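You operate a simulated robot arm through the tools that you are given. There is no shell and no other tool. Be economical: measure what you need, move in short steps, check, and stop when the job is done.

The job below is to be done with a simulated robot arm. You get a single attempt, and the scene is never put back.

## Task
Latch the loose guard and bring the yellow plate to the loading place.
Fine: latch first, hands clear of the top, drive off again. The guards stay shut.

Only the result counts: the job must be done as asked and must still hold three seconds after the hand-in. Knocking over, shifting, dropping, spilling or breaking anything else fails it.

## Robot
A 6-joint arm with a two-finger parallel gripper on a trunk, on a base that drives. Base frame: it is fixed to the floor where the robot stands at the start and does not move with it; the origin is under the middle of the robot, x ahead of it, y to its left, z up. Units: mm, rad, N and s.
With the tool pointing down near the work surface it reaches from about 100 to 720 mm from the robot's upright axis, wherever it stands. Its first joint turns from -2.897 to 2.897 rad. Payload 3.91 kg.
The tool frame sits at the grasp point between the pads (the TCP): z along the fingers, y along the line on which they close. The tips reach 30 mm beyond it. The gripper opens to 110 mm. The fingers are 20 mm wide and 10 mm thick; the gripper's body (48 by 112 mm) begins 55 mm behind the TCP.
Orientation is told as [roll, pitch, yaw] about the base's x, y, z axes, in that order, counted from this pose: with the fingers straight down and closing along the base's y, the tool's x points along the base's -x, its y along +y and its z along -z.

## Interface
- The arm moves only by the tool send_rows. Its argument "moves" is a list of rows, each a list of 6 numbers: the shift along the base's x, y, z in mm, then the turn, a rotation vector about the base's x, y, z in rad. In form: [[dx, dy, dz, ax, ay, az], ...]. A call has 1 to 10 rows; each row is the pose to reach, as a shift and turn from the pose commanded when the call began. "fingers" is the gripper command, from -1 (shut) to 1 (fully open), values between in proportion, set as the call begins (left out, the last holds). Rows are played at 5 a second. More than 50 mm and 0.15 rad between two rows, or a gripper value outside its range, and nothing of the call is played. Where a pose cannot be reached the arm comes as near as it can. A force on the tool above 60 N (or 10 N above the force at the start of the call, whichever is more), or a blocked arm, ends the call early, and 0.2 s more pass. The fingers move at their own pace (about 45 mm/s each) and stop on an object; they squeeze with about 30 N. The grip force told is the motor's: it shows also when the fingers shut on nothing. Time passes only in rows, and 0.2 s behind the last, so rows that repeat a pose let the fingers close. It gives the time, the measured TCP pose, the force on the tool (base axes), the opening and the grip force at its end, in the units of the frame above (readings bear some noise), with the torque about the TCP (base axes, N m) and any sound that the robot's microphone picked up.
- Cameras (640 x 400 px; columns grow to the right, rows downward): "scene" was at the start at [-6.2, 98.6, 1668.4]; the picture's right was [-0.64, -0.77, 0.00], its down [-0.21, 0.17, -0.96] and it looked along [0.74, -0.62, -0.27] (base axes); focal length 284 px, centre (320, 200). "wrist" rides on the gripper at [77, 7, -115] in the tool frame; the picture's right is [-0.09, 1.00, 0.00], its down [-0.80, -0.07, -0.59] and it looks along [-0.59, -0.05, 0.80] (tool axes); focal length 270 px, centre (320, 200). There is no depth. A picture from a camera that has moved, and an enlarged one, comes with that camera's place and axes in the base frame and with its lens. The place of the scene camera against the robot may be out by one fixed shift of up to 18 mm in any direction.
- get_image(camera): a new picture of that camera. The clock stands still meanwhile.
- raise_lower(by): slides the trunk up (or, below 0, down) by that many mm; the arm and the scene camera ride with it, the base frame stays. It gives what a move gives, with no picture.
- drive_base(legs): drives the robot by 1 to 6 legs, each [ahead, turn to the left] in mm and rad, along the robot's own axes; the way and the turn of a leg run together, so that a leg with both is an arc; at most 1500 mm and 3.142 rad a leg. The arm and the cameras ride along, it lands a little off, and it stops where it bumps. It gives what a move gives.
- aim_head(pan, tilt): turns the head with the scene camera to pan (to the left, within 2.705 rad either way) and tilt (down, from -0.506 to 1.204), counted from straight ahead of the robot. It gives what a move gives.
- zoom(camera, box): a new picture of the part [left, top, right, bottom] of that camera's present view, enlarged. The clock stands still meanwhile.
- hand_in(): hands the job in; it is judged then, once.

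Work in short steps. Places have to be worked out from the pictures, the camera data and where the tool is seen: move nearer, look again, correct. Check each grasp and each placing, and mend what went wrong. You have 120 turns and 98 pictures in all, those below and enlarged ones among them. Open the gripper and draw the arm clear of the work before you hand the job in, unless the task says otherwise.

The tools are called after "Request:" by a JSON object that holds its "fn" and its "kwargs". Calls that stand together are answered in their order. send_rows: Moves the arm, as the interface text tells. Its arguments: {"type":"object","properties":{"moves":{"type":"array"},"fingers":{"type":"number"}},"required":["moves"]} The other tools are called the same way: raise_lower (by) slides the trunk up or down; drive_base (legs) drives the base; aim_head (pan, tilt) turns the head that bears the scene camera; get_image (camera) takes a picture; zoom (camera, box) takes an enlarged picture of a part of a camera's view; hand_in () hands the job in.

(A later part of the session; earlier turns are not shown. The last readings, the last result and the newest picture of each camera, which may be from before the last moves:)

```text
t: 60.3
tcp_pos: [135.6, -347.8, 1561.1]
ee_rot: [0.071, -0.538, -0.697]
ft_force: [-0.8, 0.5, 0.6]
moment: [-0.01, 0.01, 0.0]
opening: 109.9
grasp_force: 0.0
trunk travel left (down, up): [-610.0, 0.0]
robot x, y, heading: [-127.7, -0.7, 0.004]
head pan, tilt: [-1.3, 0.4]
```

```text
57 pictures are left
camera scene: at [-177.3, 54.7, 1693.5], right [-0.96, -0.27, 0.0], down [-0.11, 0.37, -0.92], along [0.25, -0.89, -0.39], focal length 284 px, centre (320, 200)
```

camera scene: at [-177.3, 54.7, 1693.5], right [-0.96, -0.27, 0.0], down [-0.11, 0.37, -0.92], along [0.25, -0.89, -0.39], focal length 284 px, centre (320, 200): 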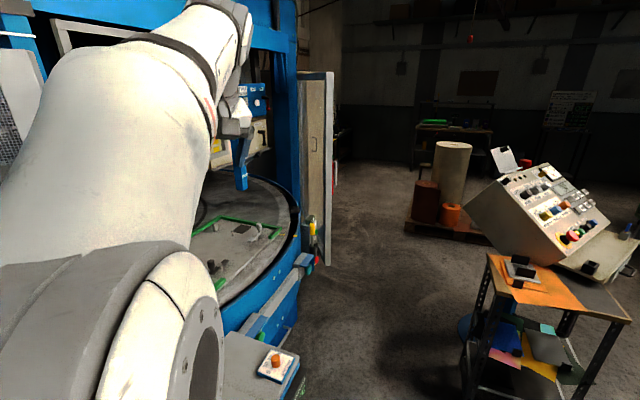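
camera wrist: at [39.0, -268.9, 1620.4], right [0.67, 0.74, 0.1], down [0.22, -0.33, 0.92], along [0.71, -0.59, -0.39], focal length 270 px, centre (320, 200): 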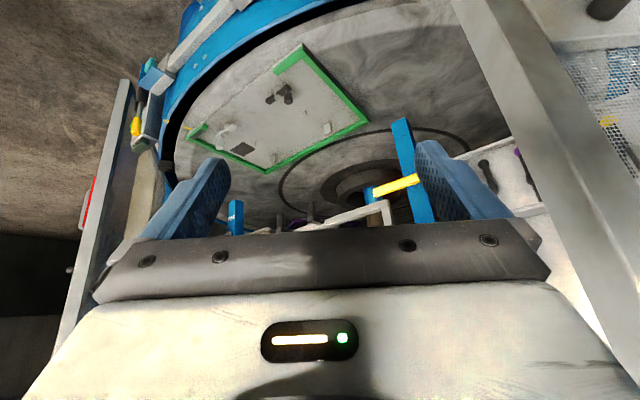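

Both wing guards look alike, so I need to view the right one and the rim drive unit. The space behind-right (y<45) is free, so I turn right in place about 2.2 rad, and check.

Request:
{"fn": "drive_base", "kwargs": {"legs": [[0, -2.1]]}}

Request:
{"fn": "aim_head", "kwargs": {"pan": 0.0, "tilt": 0.6}}

Request:
{"fn": "get_image", "kwargs": {"camera": "scene"}}

```text
t: 65.6
tcp_pos: [-561.5, -81.6, 1562.7]
ee_rot: [0.067, -0.539, -2.741]
ft_force: [0.8, -0.5, 0.3]
moment: [-0.01, 0.05, 0.02]
opening: 109.8
grasp_force: 0.1
trunk travel left (down, up): [-610.0, 0.0]
robot x, y, heading: [-142.2, 1.0, -2.03]
head pan, tilt: [-1.3, 0.4]
```

```text
t: 67.1
tcp_pos: [-562.5, -81.3, 1562.3]
ee_rot: [0.069, -0.538, -2.742]
ft_force: [0.1, -0.1, -0.6]
moment: [-0.02, 0.0, 0.03]
opening: 110.1
grasp_force: 0.0
trunk travel left (down, up): [-610.0, 0.0]
robot x, y, heading: [-145.4, 3.3, -2.031]
head pan, tilt: [0.0, 0.6]
```

```text
56 pictures are left
camera scene: at [-9.5, -80.4, 1675.2], right [-0.9, 0.45, 0.0], down [0.25, 0.51, -0.83], along [-0.37, -0.74, -0.56], focal length 284 px, centre (320, 200)
```

scene: 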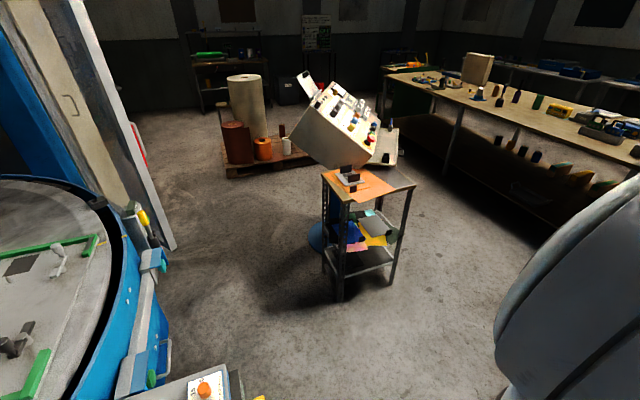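

Clear path: forward to about (-365,-445), then left towards (-120,-930), keeping off the stand near (-660,-1136).

Request:
{"fn": "drive_base", "kwargs": {"legs": [[480, 0], [0, 0.93], [480, 0], [0, 0.7]]}}

Request:
{"fn": "aim_head", "kwargs": {"pan": 0.2, "tilt": 0.5}}

Request:
{"fn": "get_image", "kwargs": {"camera": "scene"}}

```text
t: 76.6
tcp_pos: [-13.4, -1252.4, 1563.0]
ee_rot: [0.066, -0.538, -1.081]
ft_force: [1.5, 0.9, -0.3]
moment: [-0.02, 0.03, -0.07]
opening: 110.0
grasp_force: 0.1
trunk travel left (down, up): [-610.0, 0.0]
robot x, y, heading: [-136.5, -848.2, -0.378]
head pan, tilt: [0.0, 0.6]
```

```text
t: 77.3
tcp_pos: [-15.4, -1255.8, 1561.5]
ee_rot: [0.07, -0.538, -1.081]
ft_force: [0.0, 0.8, -0.6]
moment: [-0.01, -0.01, 0.02]
opening: 110.1
grasp_force: 0.0
trunk travel left (down, up): [-610.0, 0.0]
robot x, y, heading: [-137.6, -849.4, -0.38]
head pan, tilt: [0.201, 0.499]
```

```text
55 pictures are left
camera scene: at [-56.2, -699.2, 1684.3], right [-0.18, -0.98, 0.0], down [-0.47, 0.09, -0.88], along [0.86, -0.16, -0.48], focal length 284 px, centre (320, 200)
```

scene: 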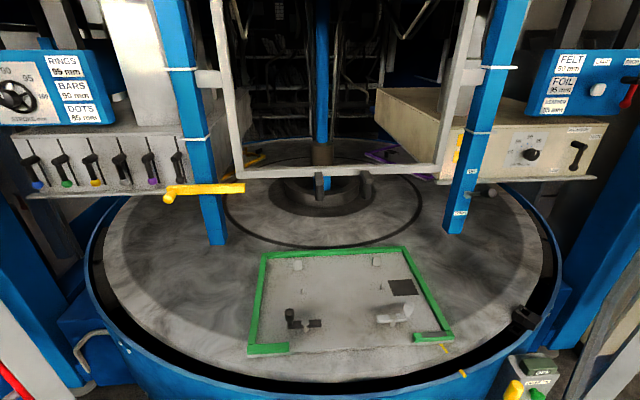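

Excellent view: three plates (green in front, yellow back-left, purple back-right), the front window guard and the yellow bar at post 1. Zoom in on details.

Request:
{"fn": "zoom", "kwargs": {"camera": "scene", "box": [140, 120, 380, 270]}}

Request:
{"fn": "zoom", "kwargs": {"camera": "scene", "box": [420, 280, 612, 400]}}

Request:
{"fn": "aim_head", "kwargs": {"pan": 0.2, "tilt": 0.15}}

Request:
{"fn": "get_image", "kwargs": {"camera": "scene"}}

```text
2.67 times, centred on (260, 195) of scene
camera zoom: at [-56.2, -699.2, 1684.3], right [-0.18, -0.98, 0.0], down [-0.47, 0.09, -0.88], along [0.86, -0.16, -0.48], focal length 758 px, centre (480, 213)
```

zoom: 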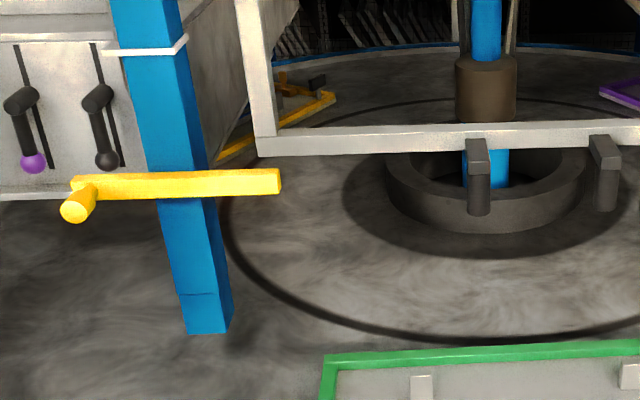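

```text
3.33 times, centred on (516, 340) of scene
camera zoom: at [-56.2, -699.2, 1684.3], right [-0.18, -0.98, 0.0], down [-0.47, 0.09, -0.88], along [0.86, -0.16, -0.48], focal length 948 px, centre (-333, -267)
```

zoom: 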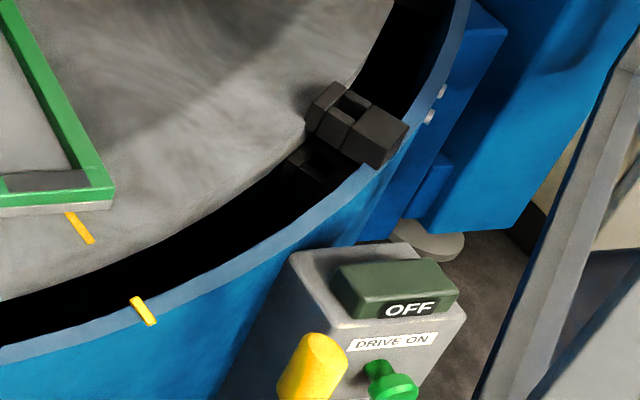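

```text
t: 78.2
tcp_pos: [-14.9, -1254.9, 1562.6]
ee_rot: [0.069, -0.537, -1.082]
ft_force: [0.8, -0.6, -0.1]
moment: [0.01, 0.04, 0.02]
opening: 110.0
grasp_force: 0.2
trunk travel left (down, up): [-610.0, 0.0]
robot x, y, heading: [-133.4, -847.0, -0.381]
head pan, tilt: [0.201, 0.15]
```

```text
52 pictures are left
camera scene: at [-54.4, -699.7, 1716.6], right [-0.18, -0.98, 0.0], down [-0.15, 0.03, -0.99], along [0.97, -0.18, -0.15], focal length 284 px, centre (320, 200)
```

scene: 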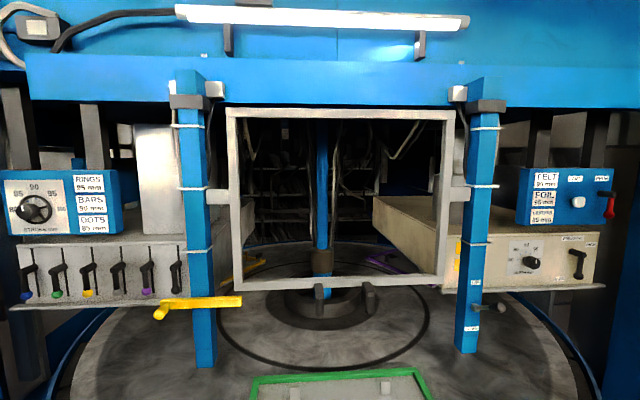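

The rim unit bears "DRIVE ON" and "OFF" marks. Now I look at the right guard and the left guard from here.

Request:
{"fn": "aim_head", "kwargs": {"pan": -0.6, "tilt": 0.45}}

Request:
{"fn": "get_image", "kwargs": {"camera": "scene"}}

Request:
{"fn": "aim_head", "kwargs": {"pan": 0.95, "tilt": 0.35}}

Request:
{"fn": "get_image", "kwargs": {"camera": "scene"}}

```text
t: 79.3
tcp_pos: [-16.0, -1254.5, 1561.7]
ee_rot: [0.07, -0.536, -1.082]
ft_force: [0.0, -0.2, -0.5]
moment: [0.02, 0.0, 0.02]
opening: 109.8
grasp_force: 0.0
trunk travel left (down, up): [-610.0, 0.0]
robot x, y, heading: [-134.0, -843.2, -0.379]
head pan, tilt: [-0.6, 0.45]
```

```text
51 pictures are left
camera scene: at [-94.4, -759.5, 1688.8], right [-0.83, -0.56, 0.0], down [-0.24, 0.36, -0.9], along [0.5, -0.75, -0.43], focal length 284 px, centre (320, 200)
```

scene: 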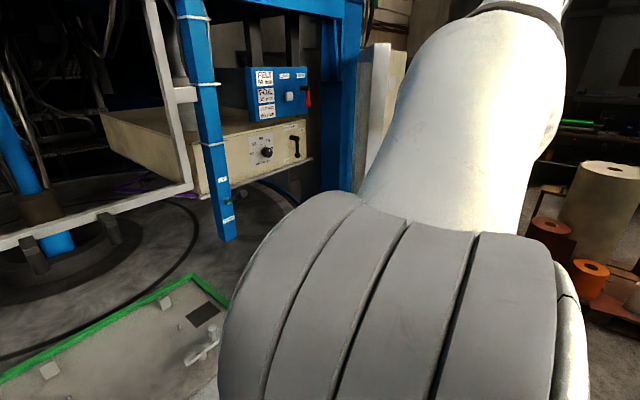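

```text
t: 80.9
tcp_pos: [-15.2, -1254.9, 1562.1]
ee_rot: [0.069, -0.537, -1.08]
ft_force: [-0.1, 1.0, 0.4]
moment: [-0.01, -0.02, -0.04]
opening: 110.0
grasp_force: 0.0
trunk travel left (down, up): [-610.0, 0.0]
robot x, y, heading: [-128.9, -846.2, -0.382]
head pan, tilt: [0.949, 0.351]
```

```text
50 pictures are left
camera scene: at [-67.1, -633.0, 1698.0], right [0.54, -0.84, 0.0], down [-0.29, -0.18, -0.94], along [0.79, 0.51, -0.34], focal length 284 px, centre (320, 200)
```

scene: 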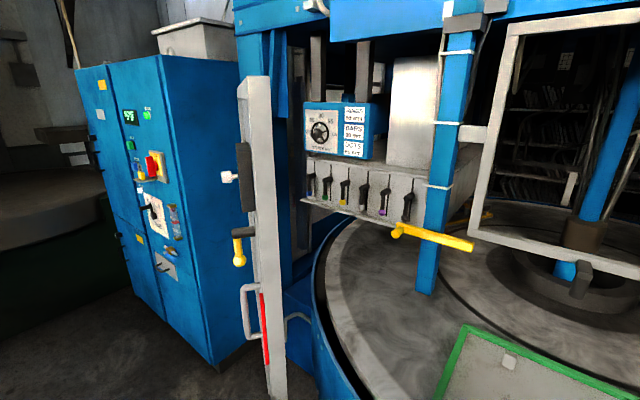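

I zoom in on post 2's labels and knob, the window frame fittings and the left door's edge region.

Request:
{"fn": "zoom", "kwargs": {"camera": "scene", "box": [200, 60, 360, 160]}}

Request:
{"fn": "zoom", "kwargs": {"camera": "scene", "box": [200, 140, 360, 240]}}

Request:
{"fn": "zoom", "kwargs": {"camera": "scene", "box": [200, 230, 360, 330]}}

Request:
{"fn": "aim_head", "kwargs": {"pan": 0.1, "tilt": 0.2}}

Request:
{"fn": "zoom", "kwargs": {"camera": "scene", "box": [380, 160, 560, 360]}}

```text
4.00 times, centred on (280, 110) of scene
camera zoom: at [-67.1, -633.0, 1698.0], right [0.54, -0.84, 0.0], down [-0.29, -0.18, -0.94], along [0.79, 0.51, -0.34], focal length 1137 px, centre (480, 560)
```

zoom: 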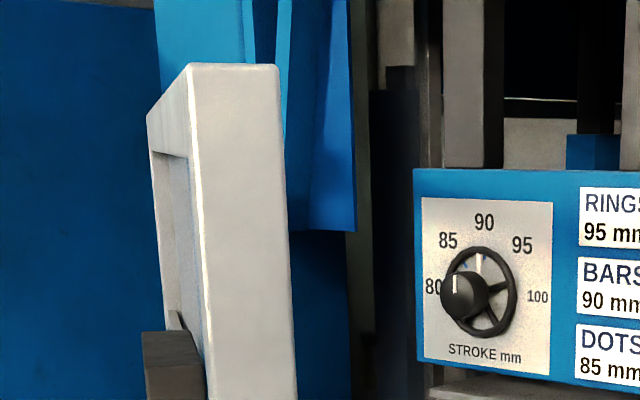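

```text
4.00 times, centred on (280, 190) of scene
camera zoom: at [-67.1, -633.0, 1698.0], right [0.54, -0.84, 0.0], down [-0.29, -0.18, -0.94], along [0.79, 0.51, -0.34], focal length 1137 px, centre (480, 240)
```

zoom: 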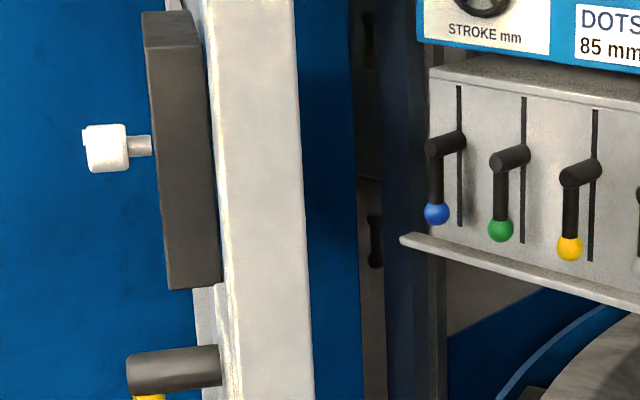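

```text
4.00 times, centred on (280, 280) of scene
camera zoom: at [-67.1, -633.0, 1698.0], right [0.54, -0.84, 0.0], down [-0.29, -0.18, -0.94], along [0.79, 0.51, -0.34], focal length 1137 px, centre (480, -120)
```

zoom: 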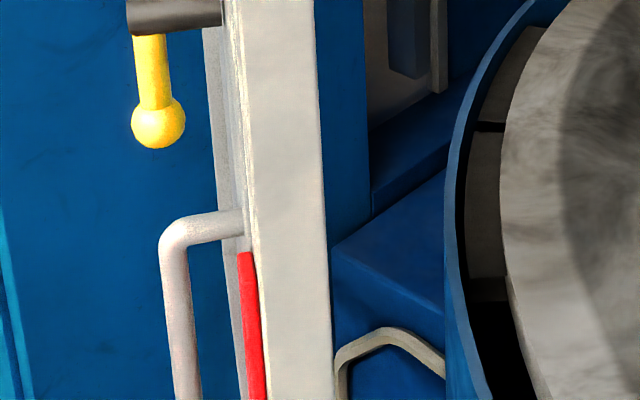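

```text
t: 82.1
tcp_pos: [-14.6, -1255.1, 1561.6]
ee_rot: [0.069, -0.538, -1.082]
ft_force: [-0.1, 0.5, -0.4]
moment: [-0.02, -0.01, -0.01]
opening: 109.9
grasp_force: 0.1
trunk travel left (down, up): [-610.0, 0.0]
robot x, y, heading: [-134.6, -846.0, -0.378]
head pan, tilt: [0.099, 0.201]
```

```text
2.00 times, centred on (470, 260) of scene
camera zoom: at [-56.1, -708.9, 1712.0], right [-0.28, -0.96, 0.0], down [-0.19, 0.06, -0.98], along [0.94, -0.27, -0.2], focal length 569 px, centre (20, 80)
```

zoom: 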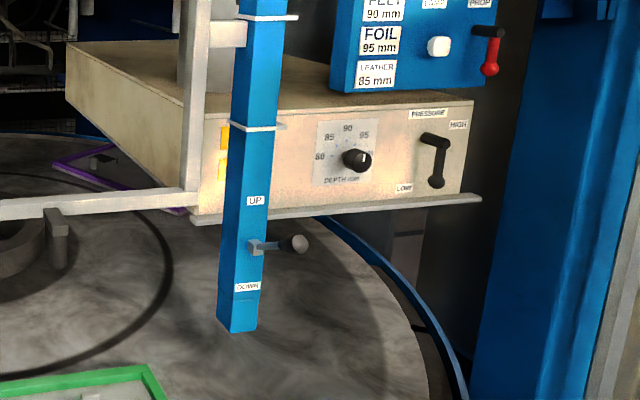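

The left door's lever hangs down from a black hub; I want the right door's lever as reference. I drive round toward (-320,-1730), clear of the stand, and look.

Request:
{"fn": "drive_base", "kwargs": {"legs": [[0, -1.4], [880, 0], [0, 1.3]]}}

Request:
{"fn": "aim_head", "kwargs": {"pan": 0.3, "tilt": 0.4}}

Request:
{"fn": "get_image", "kwargs": {"camera": "scene"}}

```text
t: 93.5
tcp_pos: [-263.8, -2162.4, 1561.9]
ee_rot: [0.067, -0.538, -1.216]
ft_force: [0.4, 0.7, -0.8]
moment: [0.01, 0.03, -0.01]
opening: 110.1
grasp_force: 0.2
trunk travel left (down, up): [-610.0, 0.0]
robot x, y, heading: [-329.6, -1733.5, -0.522]
head pan, tilt: [0.099, 0.201]
```

```text
t: 94.2
tcp_pos: [-265.0, -2161.6, 1562.3]
ee_rot: [0.067, -0.538, -1.216]
ft_force: [0.0, -0.1, 0.4]
moment: [-0.03, 0.03, -0.02]
opening: 109.9
grasp_force: 0.1
trunk travel left (down, up): [-610.0, 0.0]
robot x, y, heading: [-325.4, -1732.6, -0.523]
head pan, tilt: [0.3, 0.4]
```

```text
45 pictures are left
camera scene: at [-221.8, -1591.0, 1693.4], right [-0.22, -0.98, 0.0], down [-0.38, 0.09, -0.92], along [0.9, -0.2, -0.39], focal length 284 px, centre (320, 200)
```

scene: 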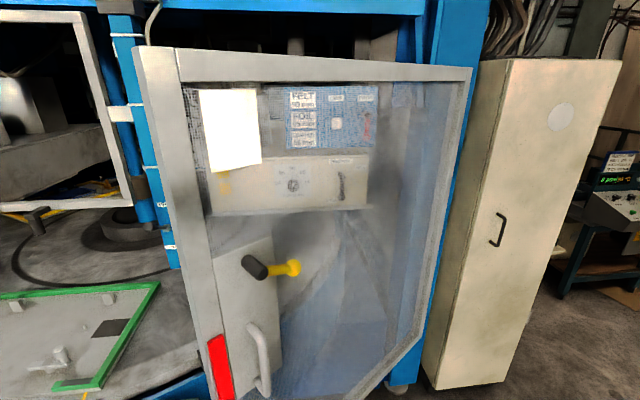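

The right guard's lever points horizontally towards the hinge, while the left one hangs down. I zoom in on this latch, its edge and the white sheet.

Request:
{"fn": "zoom", "kwargs": {"camera": "scene", "box": [160, 210, 352, 330]}}

Request:
{"fn": "zoom", "kwargs": {"camera": "scene", "box": [120, 30, 280, 190]}}

```text
3.33 times, centred on (256, 270) of scene
camera zoom: at [-221.8, -1591.0, 1693.4], right [-0.22, -0.98, 0.0], down [-0.38, 0.09, -0.92], along [0.9, -0.2, -0.39], focal length 948 px, centre (533, -33)
```

zoom: 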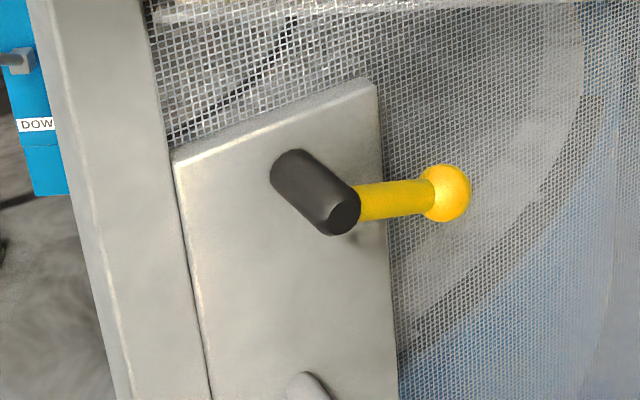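

```text
2.50 times, centred on (200, 110) of scene
camera zoom: at [-221.8, -1591.0, 1693.4], right [-0.22, -0.98, 0.0], down [-0.38, 0.09, -0.92], along [0.9, -0.2, -0.39], focal length 711 px, centre (620, 425)
```

zoom: 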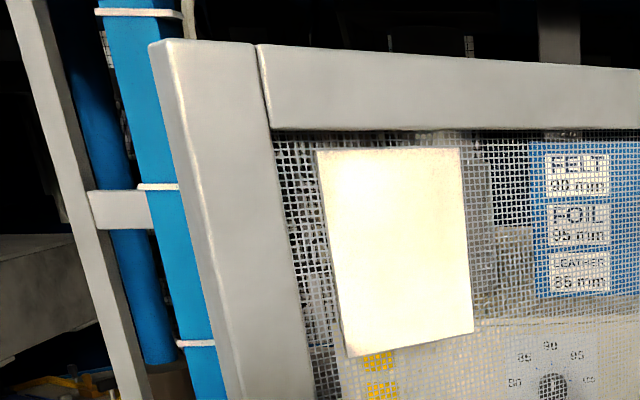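

By geometry both guards stand at about the same angle, the left slightly further out, and its lever differs, so the left is the loose one. While here, I look at the drive unit on the rim.

Request:
{"fn": "aim_head", "kwargs": {"pan": 1.3, "tilt": 0.7}}

Request:
{"fn": "get_image", "kwargs": {"camera": "scene"}}

```text
t: 95.5
tcp_pos: [-265.8, -2161.0, 1561.5]
ee_rot: [0.069, -0.537, -1.215]
ft_force: [0.3, 0.9, -0.8]
moment: [0.0, 0.0, -0.01]
opening: 109.9
grasp_force: 0.1
trunk travel left (down, up): [-610.0, 0.0]
robot x, y, heading: [-324.7, -1735.4, -0.527]
head pan, tilt: [1.3, 0.7]
```

```text
42 pictures are left
camera scene: at [-252.0, -1511.5, 1666.6], right [0.7, -0.71, 0.0], down [-0.46, -0.45, -0.77], along [0.55, 0.54, -0.64], focal length 284 px, centre (320, 200)
```

scene: 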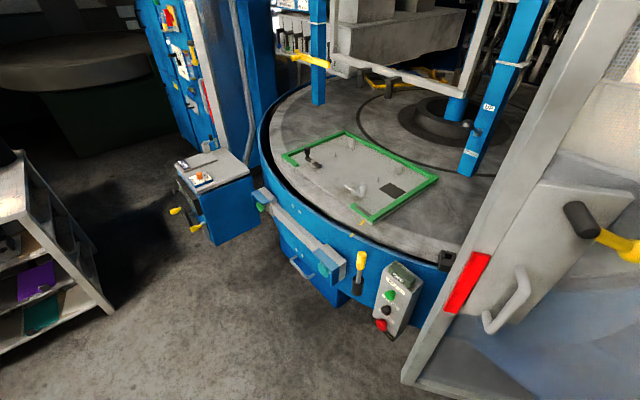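

Very clear. I zoom in on the drive pendant and the lever beside it.

Request:
{"fn": "zoom", "kwargs": {"camera": "scene", "box": [320, 230, 480, 350]}}

Request:
{"fn": "zoom", "kwargs": {"camera": "scene", "box": [230, 170, 370, 290]}}

```text
3.33 times, centred on (400, 290) of scene
camera zoom: at [-252.0, -1511.5, 1666.6], right [0.7, -0.71, 0.0], down [-0.46, -0.45, -0.77], along [0.55, 0.54, -0.64], focal length 948 px, centre (53, -100)
```

zoom: 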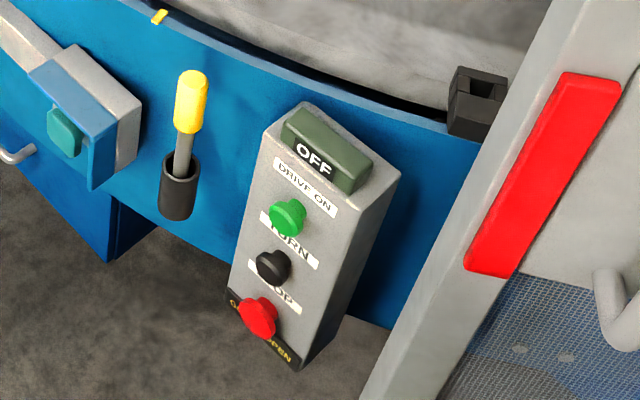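

```text
3.33 times, centred on (300, 230) of scene
camera zoom: at [-252.0, -1511.5, 1666.6], right [0.7, -0.71, 0.0], down [-0.46, -0.45, -0.77], along [0.55, 0.54, -0.64], focal length 948 px, centre (387, 100)
```

zoom: 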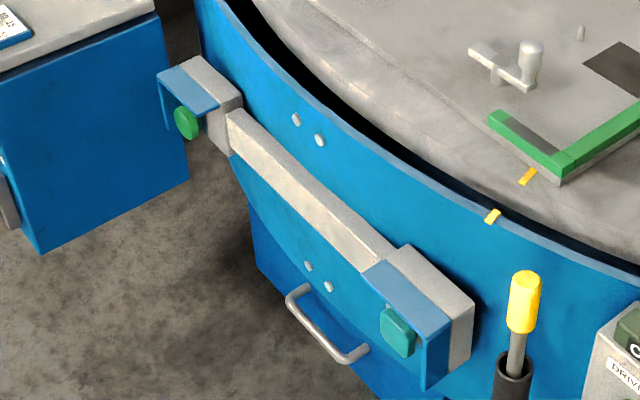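

The pendant has DRIVE ON, TURN, STOP and what seems a "GUARD OPEN" display; I read it.

Request:
{"fn": "zoom", "kwargs": {"camera": "scene", "box": [360, 290, 424, 350]}}

```text
6.67 times, centred on (392, 320) of scene
camera zoom: at [-252.0, -1511.5, 1666.6], right [0.7, -0.71, 0.0], down [-0.46, -0.45, -0.77], along [0.55, 0.54, -0.64], focal length 1895 px, centre (-160, -600)
```

zoom: 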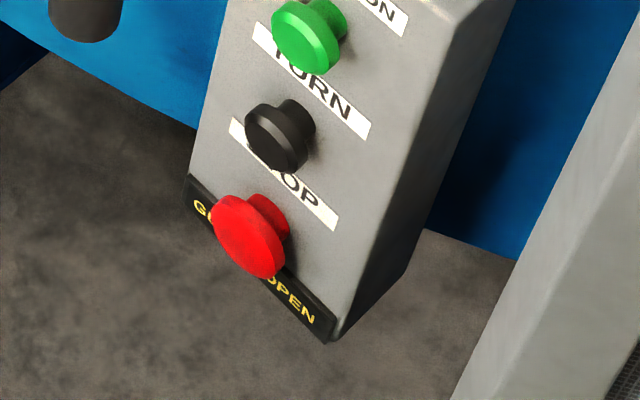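

The board probably reads "GUARD OPEN". I bring the arm to the front of the robot, lower the trunk by 200, and turn the tool to point horizontally, ready for the left guard's lever.

Request:
{"fn": "raise_lower", "kwargs": {"by": -200}}

Request:
{"fn": "send_rows", "kwargs": {"moves": [[38, 21, 0, 0, 0, 0.036], [76, 42, 0, 0, 0, 0.072], [114, 63, 0, 0, 0, 0.108], [152, 84, 0, 0, 0, 0.144], [190, 105, 0, 0, 0, 0.18], [228, 126, 0, 0, 0, 0.216], [266, 147, 0, 0, 0, 0.252], [304, 166, 0, 0, 0, 0.29]]}}

Request:
{"fn": "send_rows", "kwargs": {"moves": [[0, 0, 0, -0.103, -0.077, 0], [0, 0, 0, -0.206, -0.154, 0], [0, 0, 0, -0.309, -0.231, 0], [0, 0, 0, -0.412, -0.308, 0], [0, 0, 0, -0.515, -0.385, 0], [0, 0, 0, -0.618, -0.462, 0], [0, 0, 0, -0.721, -0.539, 0], [0, 0, 0, -0.824, -0.618, 0]]}}

```text
t: 97.7
tcp_pos: [-265.8, -2162.1, 1362.2]
ee_rot: [0.069, -0.537, -1.217]
ft_force: [0.3, 0.3, 1.1]
moment: [-0.01, 0.02, -0.01]
opening: 110.0
grasp_force: 0.2
trunk travel left (down, up): [-410.0, 200.0]
robot x, y, heading: [-325.7, -1736.4, -0.522]
head pan, tilt: [1.3, 0.7]
```

```text
t: 99.5
tcp_pos: [40.0, -1995.9, 1360.7]
ee_rot: [0.07, -0.538, -0.926]
ft_force: [0.2, -0.2, 0.4]
moment: [0.0, 0.03, 0.0]
opening: 110.0
grasp_force: 0.1
trunk travel left (down, up): [-410.0, 200.0]
robot x, y, heading: [-325.5, -1734.2, -0.521]
head pan, tilt: [1.3, 0.7]
```

```text
t: 101.2
tcp_pos: [51.0, -2005.5, 1345.7]
ee_rot: [-0.419, -1.523, -0.443]
ft_force: [-0.6, 0.8, -0.3]
moment: [-0.03, -0.03, 0.0]
opening: 110.3
grasp_force: 0.1
trunk travel left (down, up): [-410.0, 200.0]
robot x, y, heading: [-326.3, -1731.6, -0.517]
head pan, tilt: [1.3, 0.7]
```

Tool is horizontal now. I drive back toward the left guard: first to about (-134,-846), then (-365,-445).

Request:
{"fn": "drive_base", "kwargs": {"legs": [[0, 1.88], [905, 0], [0, 0.73], [463, 0]]}}

```text
t: 114.9
tcp_pos: [-556.2, -34.7, 1345.0]
ee_rot: [-0.449, -1.526, 2.225]
ft_force: [-0.1, 0.0, 0.0]
moment: [-0.01, 0.03, -0.02]
opening: 110.0
grasp_force: 0.1
trunk travel left (down, up): [-410.0, 200.0]
robot x, y, heading: [-352.6, -449.3, 2.114]
head pan, tilt: [1.3, 0.7]
```

Now at (-353,-449); continue to (-110,120) and turn to face roughly ahead.

Request:
{"fn": "drive_base", "kwargs": {"legs": [[0, -0.947], [619, 0], [0, -1.07]]}}

Request:
{"fn": "aim_head", "kwargs": {"pan": -0.5, "tilt": 0.3}}

Request:
{"fn": "get_image", "kwargs": {"camera": "wrist"}}

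Request:
{"fn": "get_image", "kwargs": {"camera": "scene"}}

```text
t: 123.4
tcp_pos: [353.5, 133.0, 1346.2]
ee_rot: [-0.464, -1.525, 0.25]
ft_force: [-0.2, 0.2, 0.2]
moment: [-0.04, -0.02, -0.03]
opening: 109.7
grasp_force: 0.1
trunk travel left (down, up): [-410.0, 200.0]
robot x, y, heading: [-109.9, 109.5, 0.132]
head pan, tilt: [1.3, 0.7]
```

```text
t: 125.2
tcp_pos: [353.9, 132.0, 1345.2]
ee_rot: [-0.456, -1.524, 0.243]
ft_force: [0.0, -0.8, -0.1]
moment: [0.02, -0.02, 0.04]
opening: 110.2
grasp_force: 0.1
trunk travel left (down, up): [-410.0, 200.0]
robot x, y, heading: [-109.6, 105.3, 0.135]
head pan, tilt: [-0.499, 0.3]
```

```text
38 pictures are left
camera wrist: at [240.2, 162.7, 1272.8], right [0.21, 0.97, 0.07], down [-0.56, 0.07, 0.83], along [0.8, -0.21, 0.56], focal length 270 px, centre (320, 200)
```

wrist: 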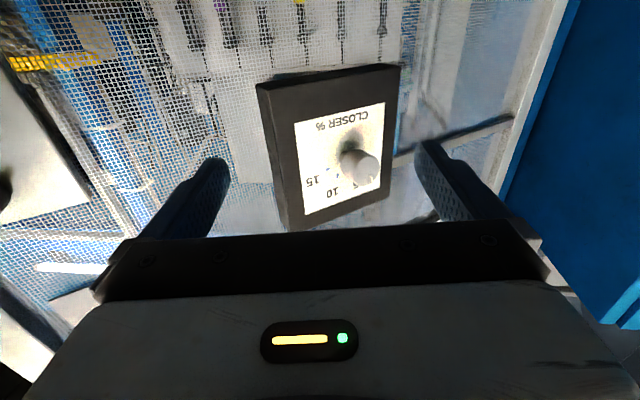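

```text
37 pictures are left
camera scene: at [-112.2, 207.5, 1502.8], right [-0.36, -0.93, 0.0], down [-0.28, 0.11, -0.96], along [0.89, -0.34, -0.3], focal length 284 px, centre (320, 200)
```

scene: 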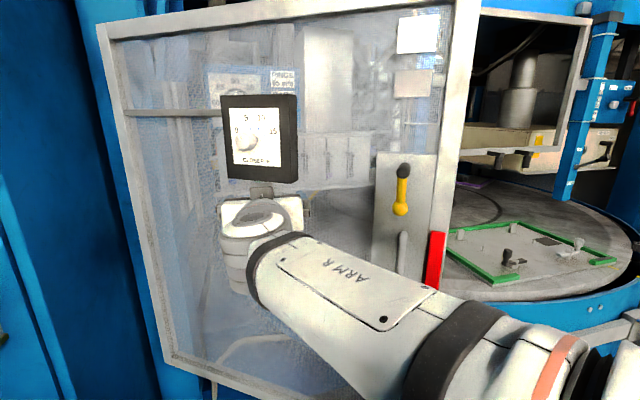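

Lever triangulated: hub (373,-164,1382), ball end (372,-163,1290). I move the horizontal hand to a standoff ~120 mm in front of the handle, facing the door.

Request:
{"fn": "send_rows", "kwargs": {"moves": [[-14, -36, -5, 0, 0, -0.083], [-26, -72, -10, 0, 0, -0.166], [-38, -108, -15, 0, 0, -0.249], [-50, -144, -20, 0, 0, -0.332], [-61, -180, -24, 0, 0, -0.415], [-72, -217, -28, 0, 0, -0.495]]}}

Request:
{"fn": "get_image", "kwargs": {"camera": "wrist"}}

Request:
{"fn": "get_image", "kwargs": {"camera": "scene"}}

```text
t: 126.6
tcp_pos: [296.7, -77.3, 1310.9]
ee_rot: [-0.423, -1.508, -0.248]
ft_force: [0.5, 1.0, -0.5]
moment: [-0.03, -0.05, 0.0]
opening: 109.8
grasp_force: 0.1
trunk travel left (down, up): [-410.0, 200.0]
robot x, y, heading: [-110.7, 108.1, 0.135]
head pan, tilt: [-0.499, 0.3]
```

```text
36 pictures are left
camera wrist: at [206.6, 1.2, 1240.2], right [0.62, 0.78, 0.06], down [-0.46, 0.3, 0.84], along [0.63, -0.55, 0.55], focal length 270 px, centre (320, 200)
```

wrist: 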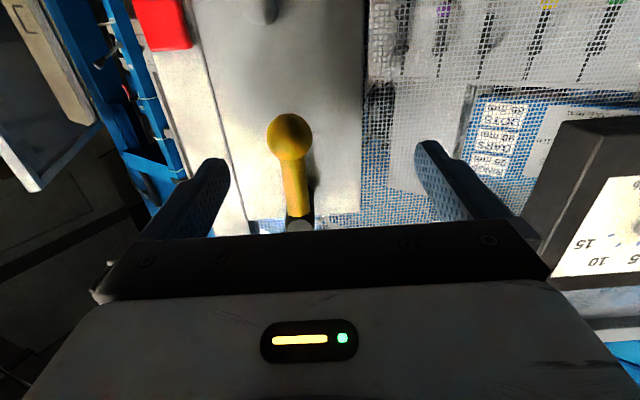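

```text
35 pictures are left
camera scene: at [-112.0, 207.3, 1501.6], right [-0.36, -0.93, 0.0], down [-0.28, 0.11, -0.96], along [0.89, -0.34, -0.3], focal length 284 px, centre (320, 200)
```

scene: 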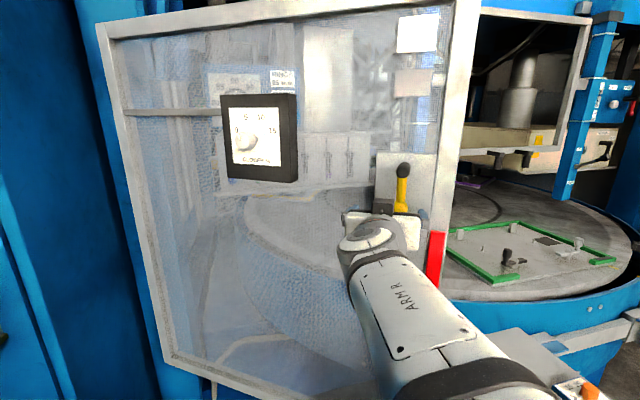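

The wrist view puts the hub near (348,-150,1396) and ball (345,-148,1308). I shift 26 mm right and 22 up, then advance 55 mm and check.

Request:
{"fn": "send_rows", "kwargs": {"moves": [[-8, -10, 11, 0, 0, 0], [-16, -20, 22, 0, 0, 0], [-2, -31, 22, 0, 0, 0], [12, -42, 22, 0, 0, 0], [26, -53, 22, 0, 0, 0]]}}

Request:
{"fn": "get_image", "kwargs": {"camera": "wrist"}}

```text
t: 127.3
tcp_pos: [311.5, -54.8, 1326.8]
ee_rot: [-0.353, -1.491, -0.186]
ft_force: [-0.4, -0.1, -0.3]
moment: [-0.01, 0.0, 0.0]
opening: 109.9
grasp_force: 0.0
trunk travel left (down, up): [-410.0, 200.0]
robot x, y, heading: [-107.6, 109.4, 0.133]
head pan, tilt: [-0.499, 0.3]
stopped in row 3: the arm was blocked; the commanded pose is now the measured one
```

```text
34 pictures are left
camera wrist: at [211.9, 11.7, 1258.0], right [0.52, 0.85, 0.06], down [-0.48, 0.23, 0.84], along [0.71, -0.47, 0.53], focal length 270 px, centre (320, 200)
```

wrist: 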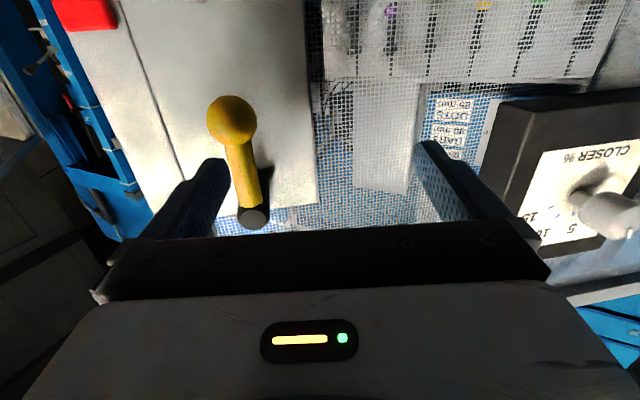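

The arm was blocked without force on the tool, so something touches the arm itself or a joint limit is met. I look at the arm from the head, tilted down.

Request:
{"fn": "aim_head", "kwargs": {"pan": -0.7, "tilt": 0.75}}

Request:
{"fn": "get_image", "kwargs": {"camera": "scene"}}

```text
t: 128.2
tcp_pos: [312.3, -52.8, 1326.5]
ee_rot: [-0.347, -1.492, -0.191]
ft_force: [-1.3, 0.2, 0.2]
moment: [0.0, 0.0, 0.0]
opening: 109.8
grasp_force: 0.1
trunk travel left (down, up): [-410.0, 200.0]
robot x, y, heading: [-108.4, 104.5, 0.134]
head pan, tilt: [-0.7, 0.75]
```

```text
33 pictures are left
camera scene: at [-129.4, 196.4, 1462.5], right [-0.54, -0.84, 0.0], down [-0.57, 0.37, -0.73], along [0.62, -0.39, -0.68], focal length 284 px, centre (320, 200)
```

scene: 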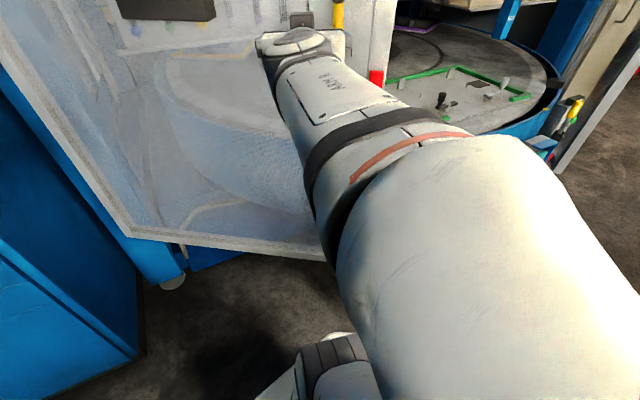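

No external contact is seen; the folded elbow likely blocks itself because the target is too near. I move the robot to about (-40,400) for a longer reach and turn to face the lever.

Request:
{"fn": "drive_base", "kwargs": {"legs": [[0, 1.22], [303, 0], [0, -2.15]]}}

Request:
{"fn": "aim_head", "kwargs": {"pan": 0.05, "tilt": 0.35}}

Request:
{"fn": "get_image", "kwargs": {"camera": "scene"}}

```text
t: 131.5
tcp_pos: [184.7, 441.4, 1331.9]
ee_rot: [-0.375, -1.504, 1.063]
ft_force: [0.5, -0.2, 0.8]
moment: [-0.01, -0.01, 0.01]
opening: 109.9
grasp_force: 0.0
trunk travel left (down, up): [-410.0, 200.0]
robot x, y, heading: [-120.6, 107.9, 1.291]
head pan, tilt: [-0.7, 0.75]
stopped in leg 1: the robot was blocked; the commanded pose is now the measured one
```

```text
t: 132.6
tcp_pos: [185.7, 440.9, 1332.8]
ee_rot: [-0.382, -1.506, 1.066]
ft_force: [0.3, 0.2, 0.2]
moment: [0.0, -0.05, -0.04]
opening: 110.2
grasp_force: 0.0
trunk travel left (down, up): [-410.0, 200.0]
robot x, y, heading: [-127.5, 107.3, 1.291]
head pan, tilt: [0.051, 0.351]
```

```text
32 pictures are left
camera scene: at [-263.5, 161.0, 1497.9], right [0.97, -0.23, 0.0], down [-0.08, -0.34, -0.94], along [0.21, 0.91, -0.34], focal length 284 px, centre (320, 200)
```

scene: 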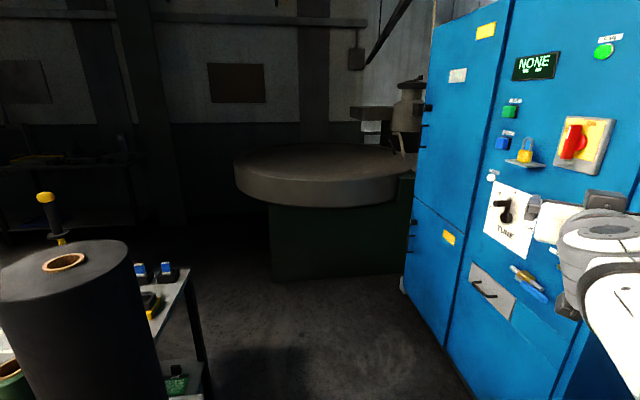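

The turn was blocked near its end. I look at the rear to see whether the base or back touches the table behind.

Request:
{"fn": "aim_head", "kwargs": {"pan": 1.6, "tilt": 1.15}}

Request:
{"fn": "get_image", "kwargs": {"camera": "scene"}}

Request:
{"fn": "get_image", "kwargs": {"camera": "wrist"}}

```text
t: 134.2
tcp_pos: [184.6, 442.2, 1332.1]
ee_rot: [-0.38, -1.506, 1.068]
ft_force: [-0.3, 0.4, -0.2]
moment: [-0.01, 0.0, -0.02]
opening: 109.9
grasp_force: 0.0
trunk travel left (down, up): [-410.0, 200.0]
robot x, y, heading: [-125.3, 109.1, 1.298]
head pan, tilt: [1.6, 1.15]
```

```text
31 pictures are left
camera scene: at [-342.4, 85.1, 1433.5], right [0.25, 0.97, 0.0], down [0.88, -0.23, -0.41], along [-0.4, 0.1, -0.91], focal length 284 px, centre (320, 200)
```

scene: 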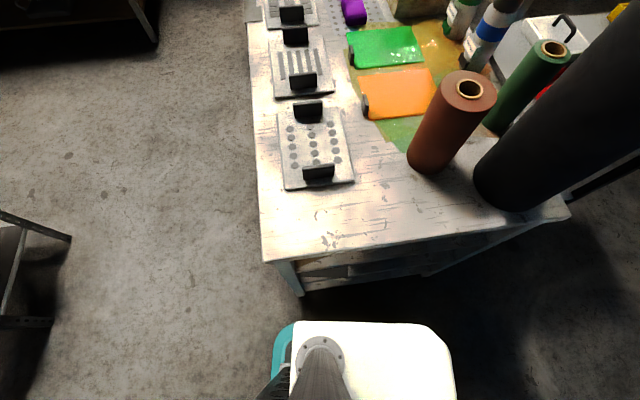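

```text
30 pictures are left
camera wrist: at [89.8, 369.6, 1262.0], right [-0.63, 0.77, 0.06], down [-0.39, -0.38, 0.84], along [0.67, 0.5, 0.54], focal length 270 px, centre (320, 200)
```

wrist: 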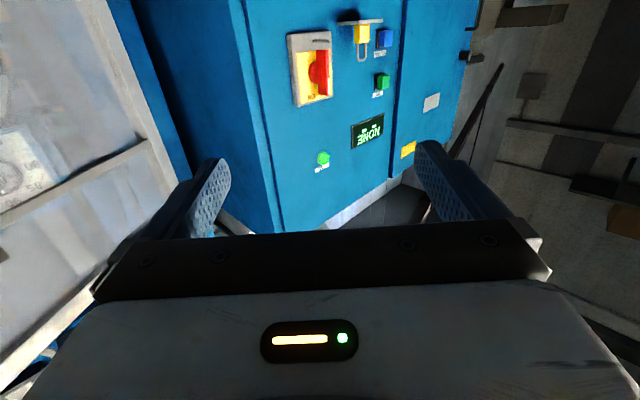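

There's a visible gap to the table and nothing at the hand. I try driving forward a little, away from the table corner.

Request:
{"fn": "drive_base", "kwargs": {"legs": [[120, -0.12]]}}

```text
t: 135.5
tcp_pos: [257.9, 522.3, 1334.1]
ee_rot: [-0.416, -1.511, 1.001]
ft_force: [0.8, 0.1, 0.6]
moment: [-0.03, 0.01, 0.01]
opening: 109.9
grasp_force: 0.1
trunk travel left (down, up): [-410.0, 200.0]
robot x, y, heading: [-85.6, 222.9, 1.176]
head pan, tilt: [1.6, 1.15]
```

Free. Continue forward 170 and turn right to face the lever.

Request:
{"fn": "drive_base", "kwargs": {"legs": [[175, 0], [0, -2.0]]}}

Request:
{"fn": "aim_head", "kwargs": {"pan": 0.05, "tilt": 0.3}}

Request:
{"fn": "get_image", "kwargs": {"camera": "scene"}}

```text
t: 140.1
tcp_pos: [359.9, 129.0, 1323.1]
ee_rot: [-0.358, -1.487, -0.37]
ft_force: [0.3, -0.9, 0.8]
moment: [-0.03, 0.01, 0.04]
opening: 109.9
grasp_force: 0.2
trunk travel left (down, up): [-410.0, 200.0]
robot x, y, heading: [-23.6, 379.2, -0.109]
head pan, tilt: [1.6, 1.15]
stopped in leg 2: the robot was blocked; the commanded pose is now the measured one
```

```text
t: 141.7
tcp_pos: [356.4, 129.7, 1324.7]
ee_rot: [-0.368, -1.487, -0.366]
ft_force: [0.5, 0.3, 0.1]
moment: [-0.02, -0.01, 0.01]
opening: 109.9
grasp_force: 0.0
trunk travel left (down, up): [-410.0, 200.0]
robot x, y, heading: [-26.9, 377.5, -0.11]
head pan, tilt: [0.051, 0.3]
```

```text
29 pictures are left
camera scene: at [15.1, 524.3, 1502.8], right [-0.06, -1.0, 0.0], down [-0.3, 0.02, -0.96], along [0.95, -0.06, -0.3], focal length 284 px, centre (320, 200)
```

scene: 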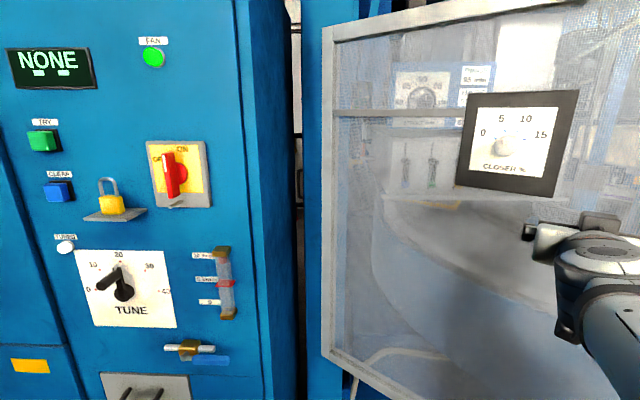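

Blocked again with no tool force. I check the arm's surroundings with the head panned right and the wrist view.

Request:
{"fn": "aim_head", "kwargs": {"pan": -0.6, "tilt": 0.6}}

Request:
{"fn": "get_image", "kwargs": {"camera": "scene"}}

Request:
{"fn": "get_image", "kwargs": {"camera": "wrist"}}

```text
t: 142.7
tcp_pos: [357.1, 129.9, 1325.3]
ee_rot: [-0.367, -1.489, -0.366]
ft_force: [0.1, -0.6, -0.8]
moment: [0.0, 0.01, -0.02]
opening: 110.0
grasp_force: 0.1
trunk travel left (down, up): [-410.0, 200.0]
robot x, y, heading: [-21.3, 376.3, -0.109]
head pan, tilt: [-0.6, 0.6]
```

```text
28 pictures are left
camera scene: at [-11.2, 472.3, 1475.3], right [-0.65, -0.76, 0.0], down [-0.43, 0.37, -0.83], along [0.62, -0.54, -0.56], focal length 284 px, centre (320, 200)
```

scene: 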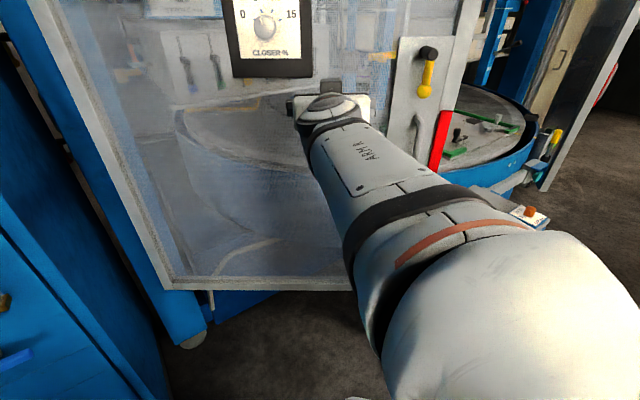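

```text
27 pictures are left
camera wrist: at [271.6, 213.7, 1257.5], right [0.67, 0.74, 0.06], down [-0.43, 0.32, 0.85], along [0.61, -0.59, 0.53], focal length 270 px, centre (320, 200)
```

wrist: 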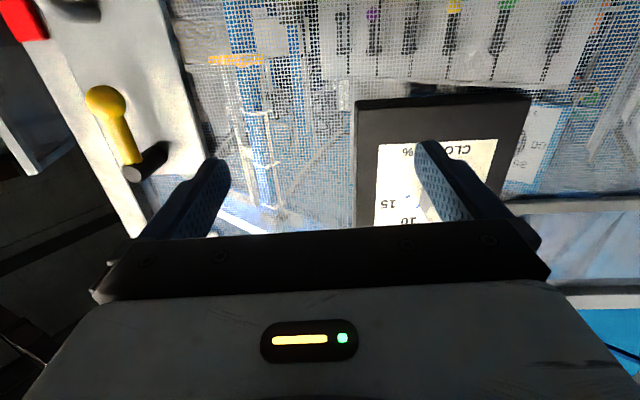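

Nothing obvious touches. I test a small further right turn and read the response.

Request:
{"fn": "drive_base", "kwargs": {"legs": [[0, -0.1]]}}

```text
t: 143.6
tcp_pos: [327.8, 91.6, 1325.6]
ee_rot: [-0.368, -1.49, -0.471]
ft_force: [0.0, 0.3, 0.8]
moment: [-0.02, -0.01, 0.0]
opening: 110.0
grasp_force: 0.1
trunk travel left (down, up): [-410.0, 200.0]
robot x, y, heading: [-21.6, 375.9, -0.205]
head pan, tilt: [-0.6, 0.6]
```

That worked, so the stop was spurious. Now I extend the arm to the standoff in front of the lever, (269,-87,1333).

Request:
{"fn": "send_rows", "kwargs": {"moves": [[-12, -36, 2, 0, 0, 0.028], [-24, -72, 4, 0, 0, 0.056], [-36, -108, 5, 0, 0, 0.084], [-48, -144, 6, 0, 0, 0.112], [-59, -179, 8, 0, 0, 0.14], [-59, -179, 8, 0, 0, 0.14]]}}

Request:
{"fn": "get_image", "kwargs": {"camera": "wrist"}}

```text
t: 144.4
tcp_pos: [384.2, 114.4, 1313.7]
ee_rot: [-0.163, -1.36, -0.394]
ft_force: [-0.8, 0.3, 0.6]
moment: [0.02, 0.05, -0.02]
opening: 109.9
grasp_force: 0.1
out of reach, approached as far as the arm can: row 1, 2, 3
trunk travel left (down, up): [-410.0, 200.0]
robot x, y, heading: [-22.5, 380.0, -0.205]
head pan, tilt: [-0.6, 0.6]
stopped in row 3: the arm was blocked; the commanded pose is now the measured one
```

```text
26 pictures are left
camera wrist: at [277.3, 186.9, 1260.7], right [0.54, 0.84, 0.05], down [-0.38, 0.19, 0.91], along [0.75, -0.51, 0.42], focal length 270 px, centre (320, 200)
```

wrist: 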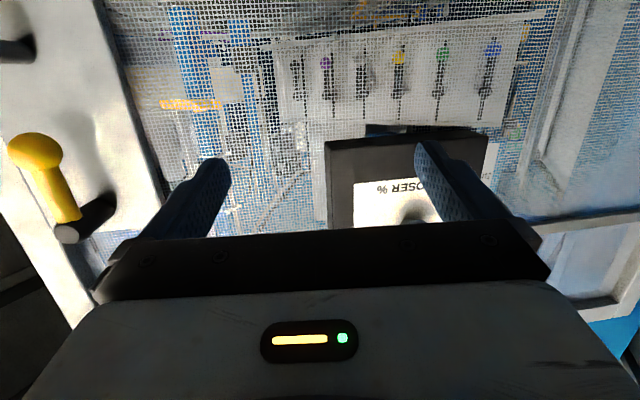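

The arm meets a joint limit in this posture. I back off 60 mm and raise the trunk fully so the hand can work lower relative to the shoulder.

Request:
{"fn": "drive_base", "kwargs": {"legs": [[-60, 0]]}}

Request:
{"fn": "raise_lower", "kwargs": {"by": 200}}

Request:
{"fn": "send_rows", "kwargs": {"moves": [[-12, -20, -30, 0, 0, 0], [-24, -40, -60, 0, 0, 0], [-36, -60, -90, 0, 0, 0], [-48, -80, -120, 0, 0, 0]]}}

```text
t: 145.4
tcp_pos: [324.4, 127.7, 1313.4]
ee_rot: [-0.167, -1.363, -0.392]
ft_force: [-0.1, 0.0, 0.0]
moment: [0.0, -0.02, 0.0]
opening: 110.1
grasp_force: 0.1
trunk travel left (down, up): [-410.0, 200.0]
robot x, y, heading: [-78.4, 388.3, -0.202]
head pan, tilt: [-0.6, 0.6]
```

```text
t: 147.5
tcp_pos: [324.6, 126.6, 1512.4]
ee_rot: [-0.168, -1.362, -0.393]
ft_force: [0.6, 0.0, -0.4]
moment: [0.01, -0.01, 0.0]
opening: 109.9
grasp_force: 0.1
trunk travel left (down, up): [-610.0, 0.0]
robot x, y, heading: [-87.8, 386.9, -0.205]
head pan, tilt: [-0.6, 0.6]
```

```text
t: 148.2
tcp_pos: [344.1, 161.5, 1461.8]
ee_rot: [-0.237, -1.388, -0.13]
ft_force: [0.3, 0.4, -0.7]
moment: [0.0, -0.02, -0.01]
opening: 110.0
grasp_force: 0.0
trunk travel left (down, up): [-610.0, 0.0]
robot x, y, heading: [-84.7, 388.7, -0.209]
head pan, tilt: [-0.6, 0.6]
stopped in row 3: the arm was blocked; the commanded pose is now the measured one
```

The horizontal posture runs into joint limits, so I'll use a 45°-pitched tool instead: push the lever sideways, then up from below. I lower the pitch and draw the hand in.

Request:
{"fn": "send_rows", "kwargs": {"moves": [[0, 0, 0, 0.043, 0.112, 0], [0, 0, 0, 0.086, 0.224, 0], [0, 0, 0, 0.129, 0.336, 0], [0, 0, 0, 0.172, 0.448, 0], [0, 0, 0, 0.215, 0.56, 0]], "fingers": -1}}

Request:
{"fn": "send_rows", "kwargs": {"moves": [[-33, 17, 0, 0, 0, 0], [-66, 34, 0, 0, 0, 0], [-99, 51, 0, 0, 0, 0], [-130, 68, 0, 0, 0, 0]]}}

```text
t: 149.4
tcp_pos: [340.6, 156.5, 1461.3]
ee_rot: [-0.038, -0.793, -0.308]
ft_force: [-0.8, -0.6, 0.5]
moment: [0.02, 0.0, 0.0]
opening: 3.4
grasp_force: 0.1
out of reach, approached as far as the arm can: row 5
trunk travel left (down, up): [-610.0, 0.0]
robot x, y, heading: [-82.0, 388.0, -0.206]
head pan, tilt: [-0.6, 0.6]
```

```text
t: 150.5
tcp_pos: [261.7, 223.7, 1409.8]
ee_rot: [0.054, -0.635, -0.254]
ft_force: [0.0, -0.2, 0.1]
moment: [0.04, -0.01, 0.02]
opening: 0.0
grasp_force: 30.6
trunk travel left (down, up): [-610.0, 0.0]
robot x, y, heading: [-84.2, 383.7, -0.207]
head pan, tilt: [-0.6, 0.6]
stopped in row 4: the arm was blocked; the commanded pose is now the measured one
```

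Blocked again; I return towards the tool-down posture that worked before.

Request:
{"fn": "send_rows", "kwargs": {"moves": [[0, 0, 10, 0.025, 0.125, 0], [0, 0, 20, 0.05, 0.25, 0], [0, 0, 30, 0.075, 0.375, 0], [0, 0, 40, 0.1, 0.5, 0], [0, 0, 50, 0.125, 0.62, 0]]}}

Request:
{"fn": "aim_head", "kwargs": {"pan": -0.8, "tilt": 0.7}}

Request:
{"fn": "get_image", "kwargs": {"camera": "scene"}}

```text
t: 151.7
tcp_pos: [266.8, 223.7, 1471.7]
ee_rot: [0.261, -0.095, -0.262]
ft_force: [0.0, 0.4, -0.2]
moment: [-0.01, 0.02, 0.06]
opening: 0.2
grasp_force: 29.6
out of reach, approached as far as the arm can: row 1, 2, 3, 4, 5
trunk travel left (down, up): [-610.0, 0.0]
robot x, y, heading: [-80.4, 387.6, -0.205]
head pan, tilt: [-0.6, 0.6]
```

```text
t: 152.4
tcp_pos: [266.0, 221.7, 1472.5]
ee_rot: [0.262, -0.1, -0.26]
ft_force: [0.7, 0.3, 0.1]
moment: [-0.04, 0.01, 0.02]
opening: 0.0
grasp_force: 30.0
trunk travel left (down, up): [-610.0, 0.0]
robot x, y, heading: [-86.7, 387.1, -0.204]
head pan, tilt: [-0.799, 0.7]
```

```text
25 pictures are left
camera scene: at [-77.0, 474.4, 1666.6], right [-0.84, -0.54, 0.0], down [-0.35, 0.54, -0.77], along [0.41, -0.65, -0.64], focal length 284 px, centre (320, 200)
```

scene: 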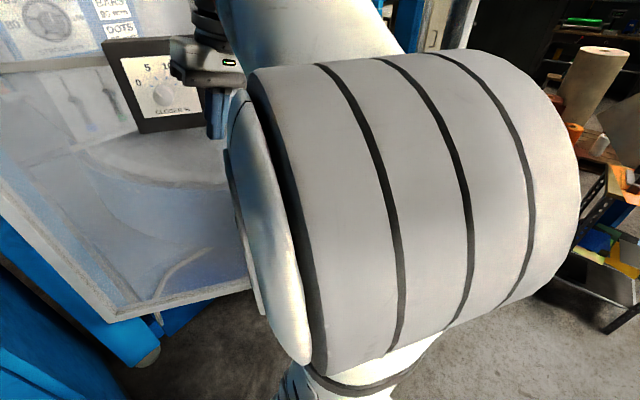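

The joint limit seems tied to tool yaw relative to the arm's azimuth. I turn the tool yaw back by 0.5, then re-park at about (-120,-60), where the start posture had room.

Request:
{"fn": "send_rows", "kwargs": {"moves": [[0, 0, 6, -0.052, 0.0, -0.1], [0, 0, 12, -0.104, 0.0, -0.2], [0, 0, 18, -0.156, 0.0, -0.3], [0, 0, 24, -0.208, 0.0, -0.4], [0, 0, 30, -0.26, 0.0, -0.5]]}}

Request:
{"fn": "drive_base", "kwargs": {"legs": [[0, -1.42], [440, 0]]}}

```text
t: 153.6
tcp_pos: [259.7, 222.3, 1495.6]
ee_rot: [0.262, -0.166, -0.525]
ft_force: [-0.4, 0.6, 0.2]
moment: [-0.03, 0.0, -0.01]
opening: 0.1
grasp_force: 29.8
out of reach, approached as far as the arm can: row 1, 2, 3, 4, 5
trunk travel left (down, up): [-610.0, 0.0]
robot x, y, heading: [-85.3, 387.9, -0.206]
head pan, tilt: [-0.799, 0.7]
```

```text
t: 159.7
tcp_pos: [-220.5, -416.6, 1495.1]
ee_rot: [0.259, -0.166, -1.946]
ft_force: [0.6, 0.1, 0.2]
moment: [0.02, 0.01, 0.02]
opening: 0.3
grasp_force: 29.7
trunk travel left (down, up): [-610.0, 0.0]
robot x, y, heading: [-106.8, -52.3, -1.633]
head pan, tilt: [-0.799, 0.7]
```

Still a leftover roll, so the wrist sits at a joint limit. I try turning the yaw further negative with a bit of pitch-up (towards a pose that worked before).

Request:
{"fn": "send_rows", "kwargs": {"moves": [[0, 0, 0, -0.08, 0.06, -0.1], [0, 0, 0, -0.16, 0.12, -0.2], [0, 0, 0, -0.24, 0.18, -0.3], [0, 0, 0, -0.32, 0.24, -0.4], [0, 0, 0, -0.32, 0.24, -0.5]], "fingers": 0}}

```text
t: 161.1
tcp_pos: [-321.6, -364.6, 1436.4]
ee_rot: [0.25, -0.464, -2.416]
ft_force: [-0.2, 0.8, -0.1]
moment: [0.04, 0.0, 0.01]
opening: 55.0
grasp_force: 0.0
out of reach, approached as far as the arm can: row 1, 2, 3, 4, 5
trunk travel left (down, up): [-610.0, 0.0]
robot x, y, heading: [-103.5, -48.3, -1.628]
head pan, tilt: [-0.799, 0.7]
stopped in row 5: the arm was blocked; the commanded pose is now the measured one
```

I look at the arm's posture to understand which joint is bound.

Request:
{"fn": "aim_head", "kwargs": {"pan": -0.7, "tilt": 0.45}}

Request:
{"fn": "get_image", "kwargs": {"camera": "scene"}}

```text
t: 161.9
tcp_pos: [-322.5, -364.7, 1438.6]
ee_rot: [0.249, -0.472, -2.416]
ft_force: [1.3, 0.8, -3.5]
moment: [-0.2, 0.08, -0.06]
opening: 54.6
grasp_force: 0.0
trunk travel left (down, up): [-610.0, 0.0]
robot x, y, heading: [-102.8, -49.7, -1.63]
head pan, tilt: [-0.7, 0.45]
```

```text
24 pictures are left
camera scene: at [-7.5, -55.7, 1688.7], right [-0.72, 0.69, 0.0], down [0.3, 0.32, -0.9], along [-0.62, -0.65, -0.44], focal length 284 px, centre (320, 200)
```

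scene: 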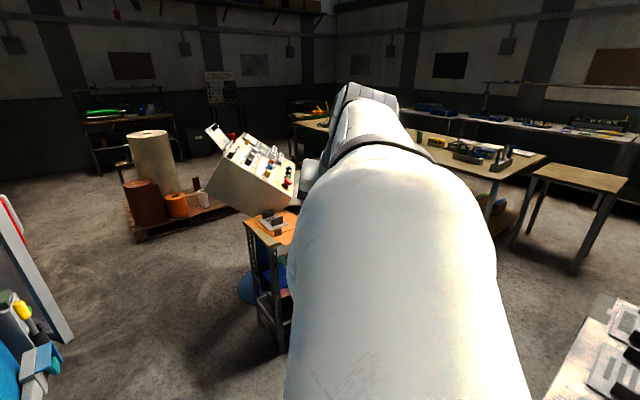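

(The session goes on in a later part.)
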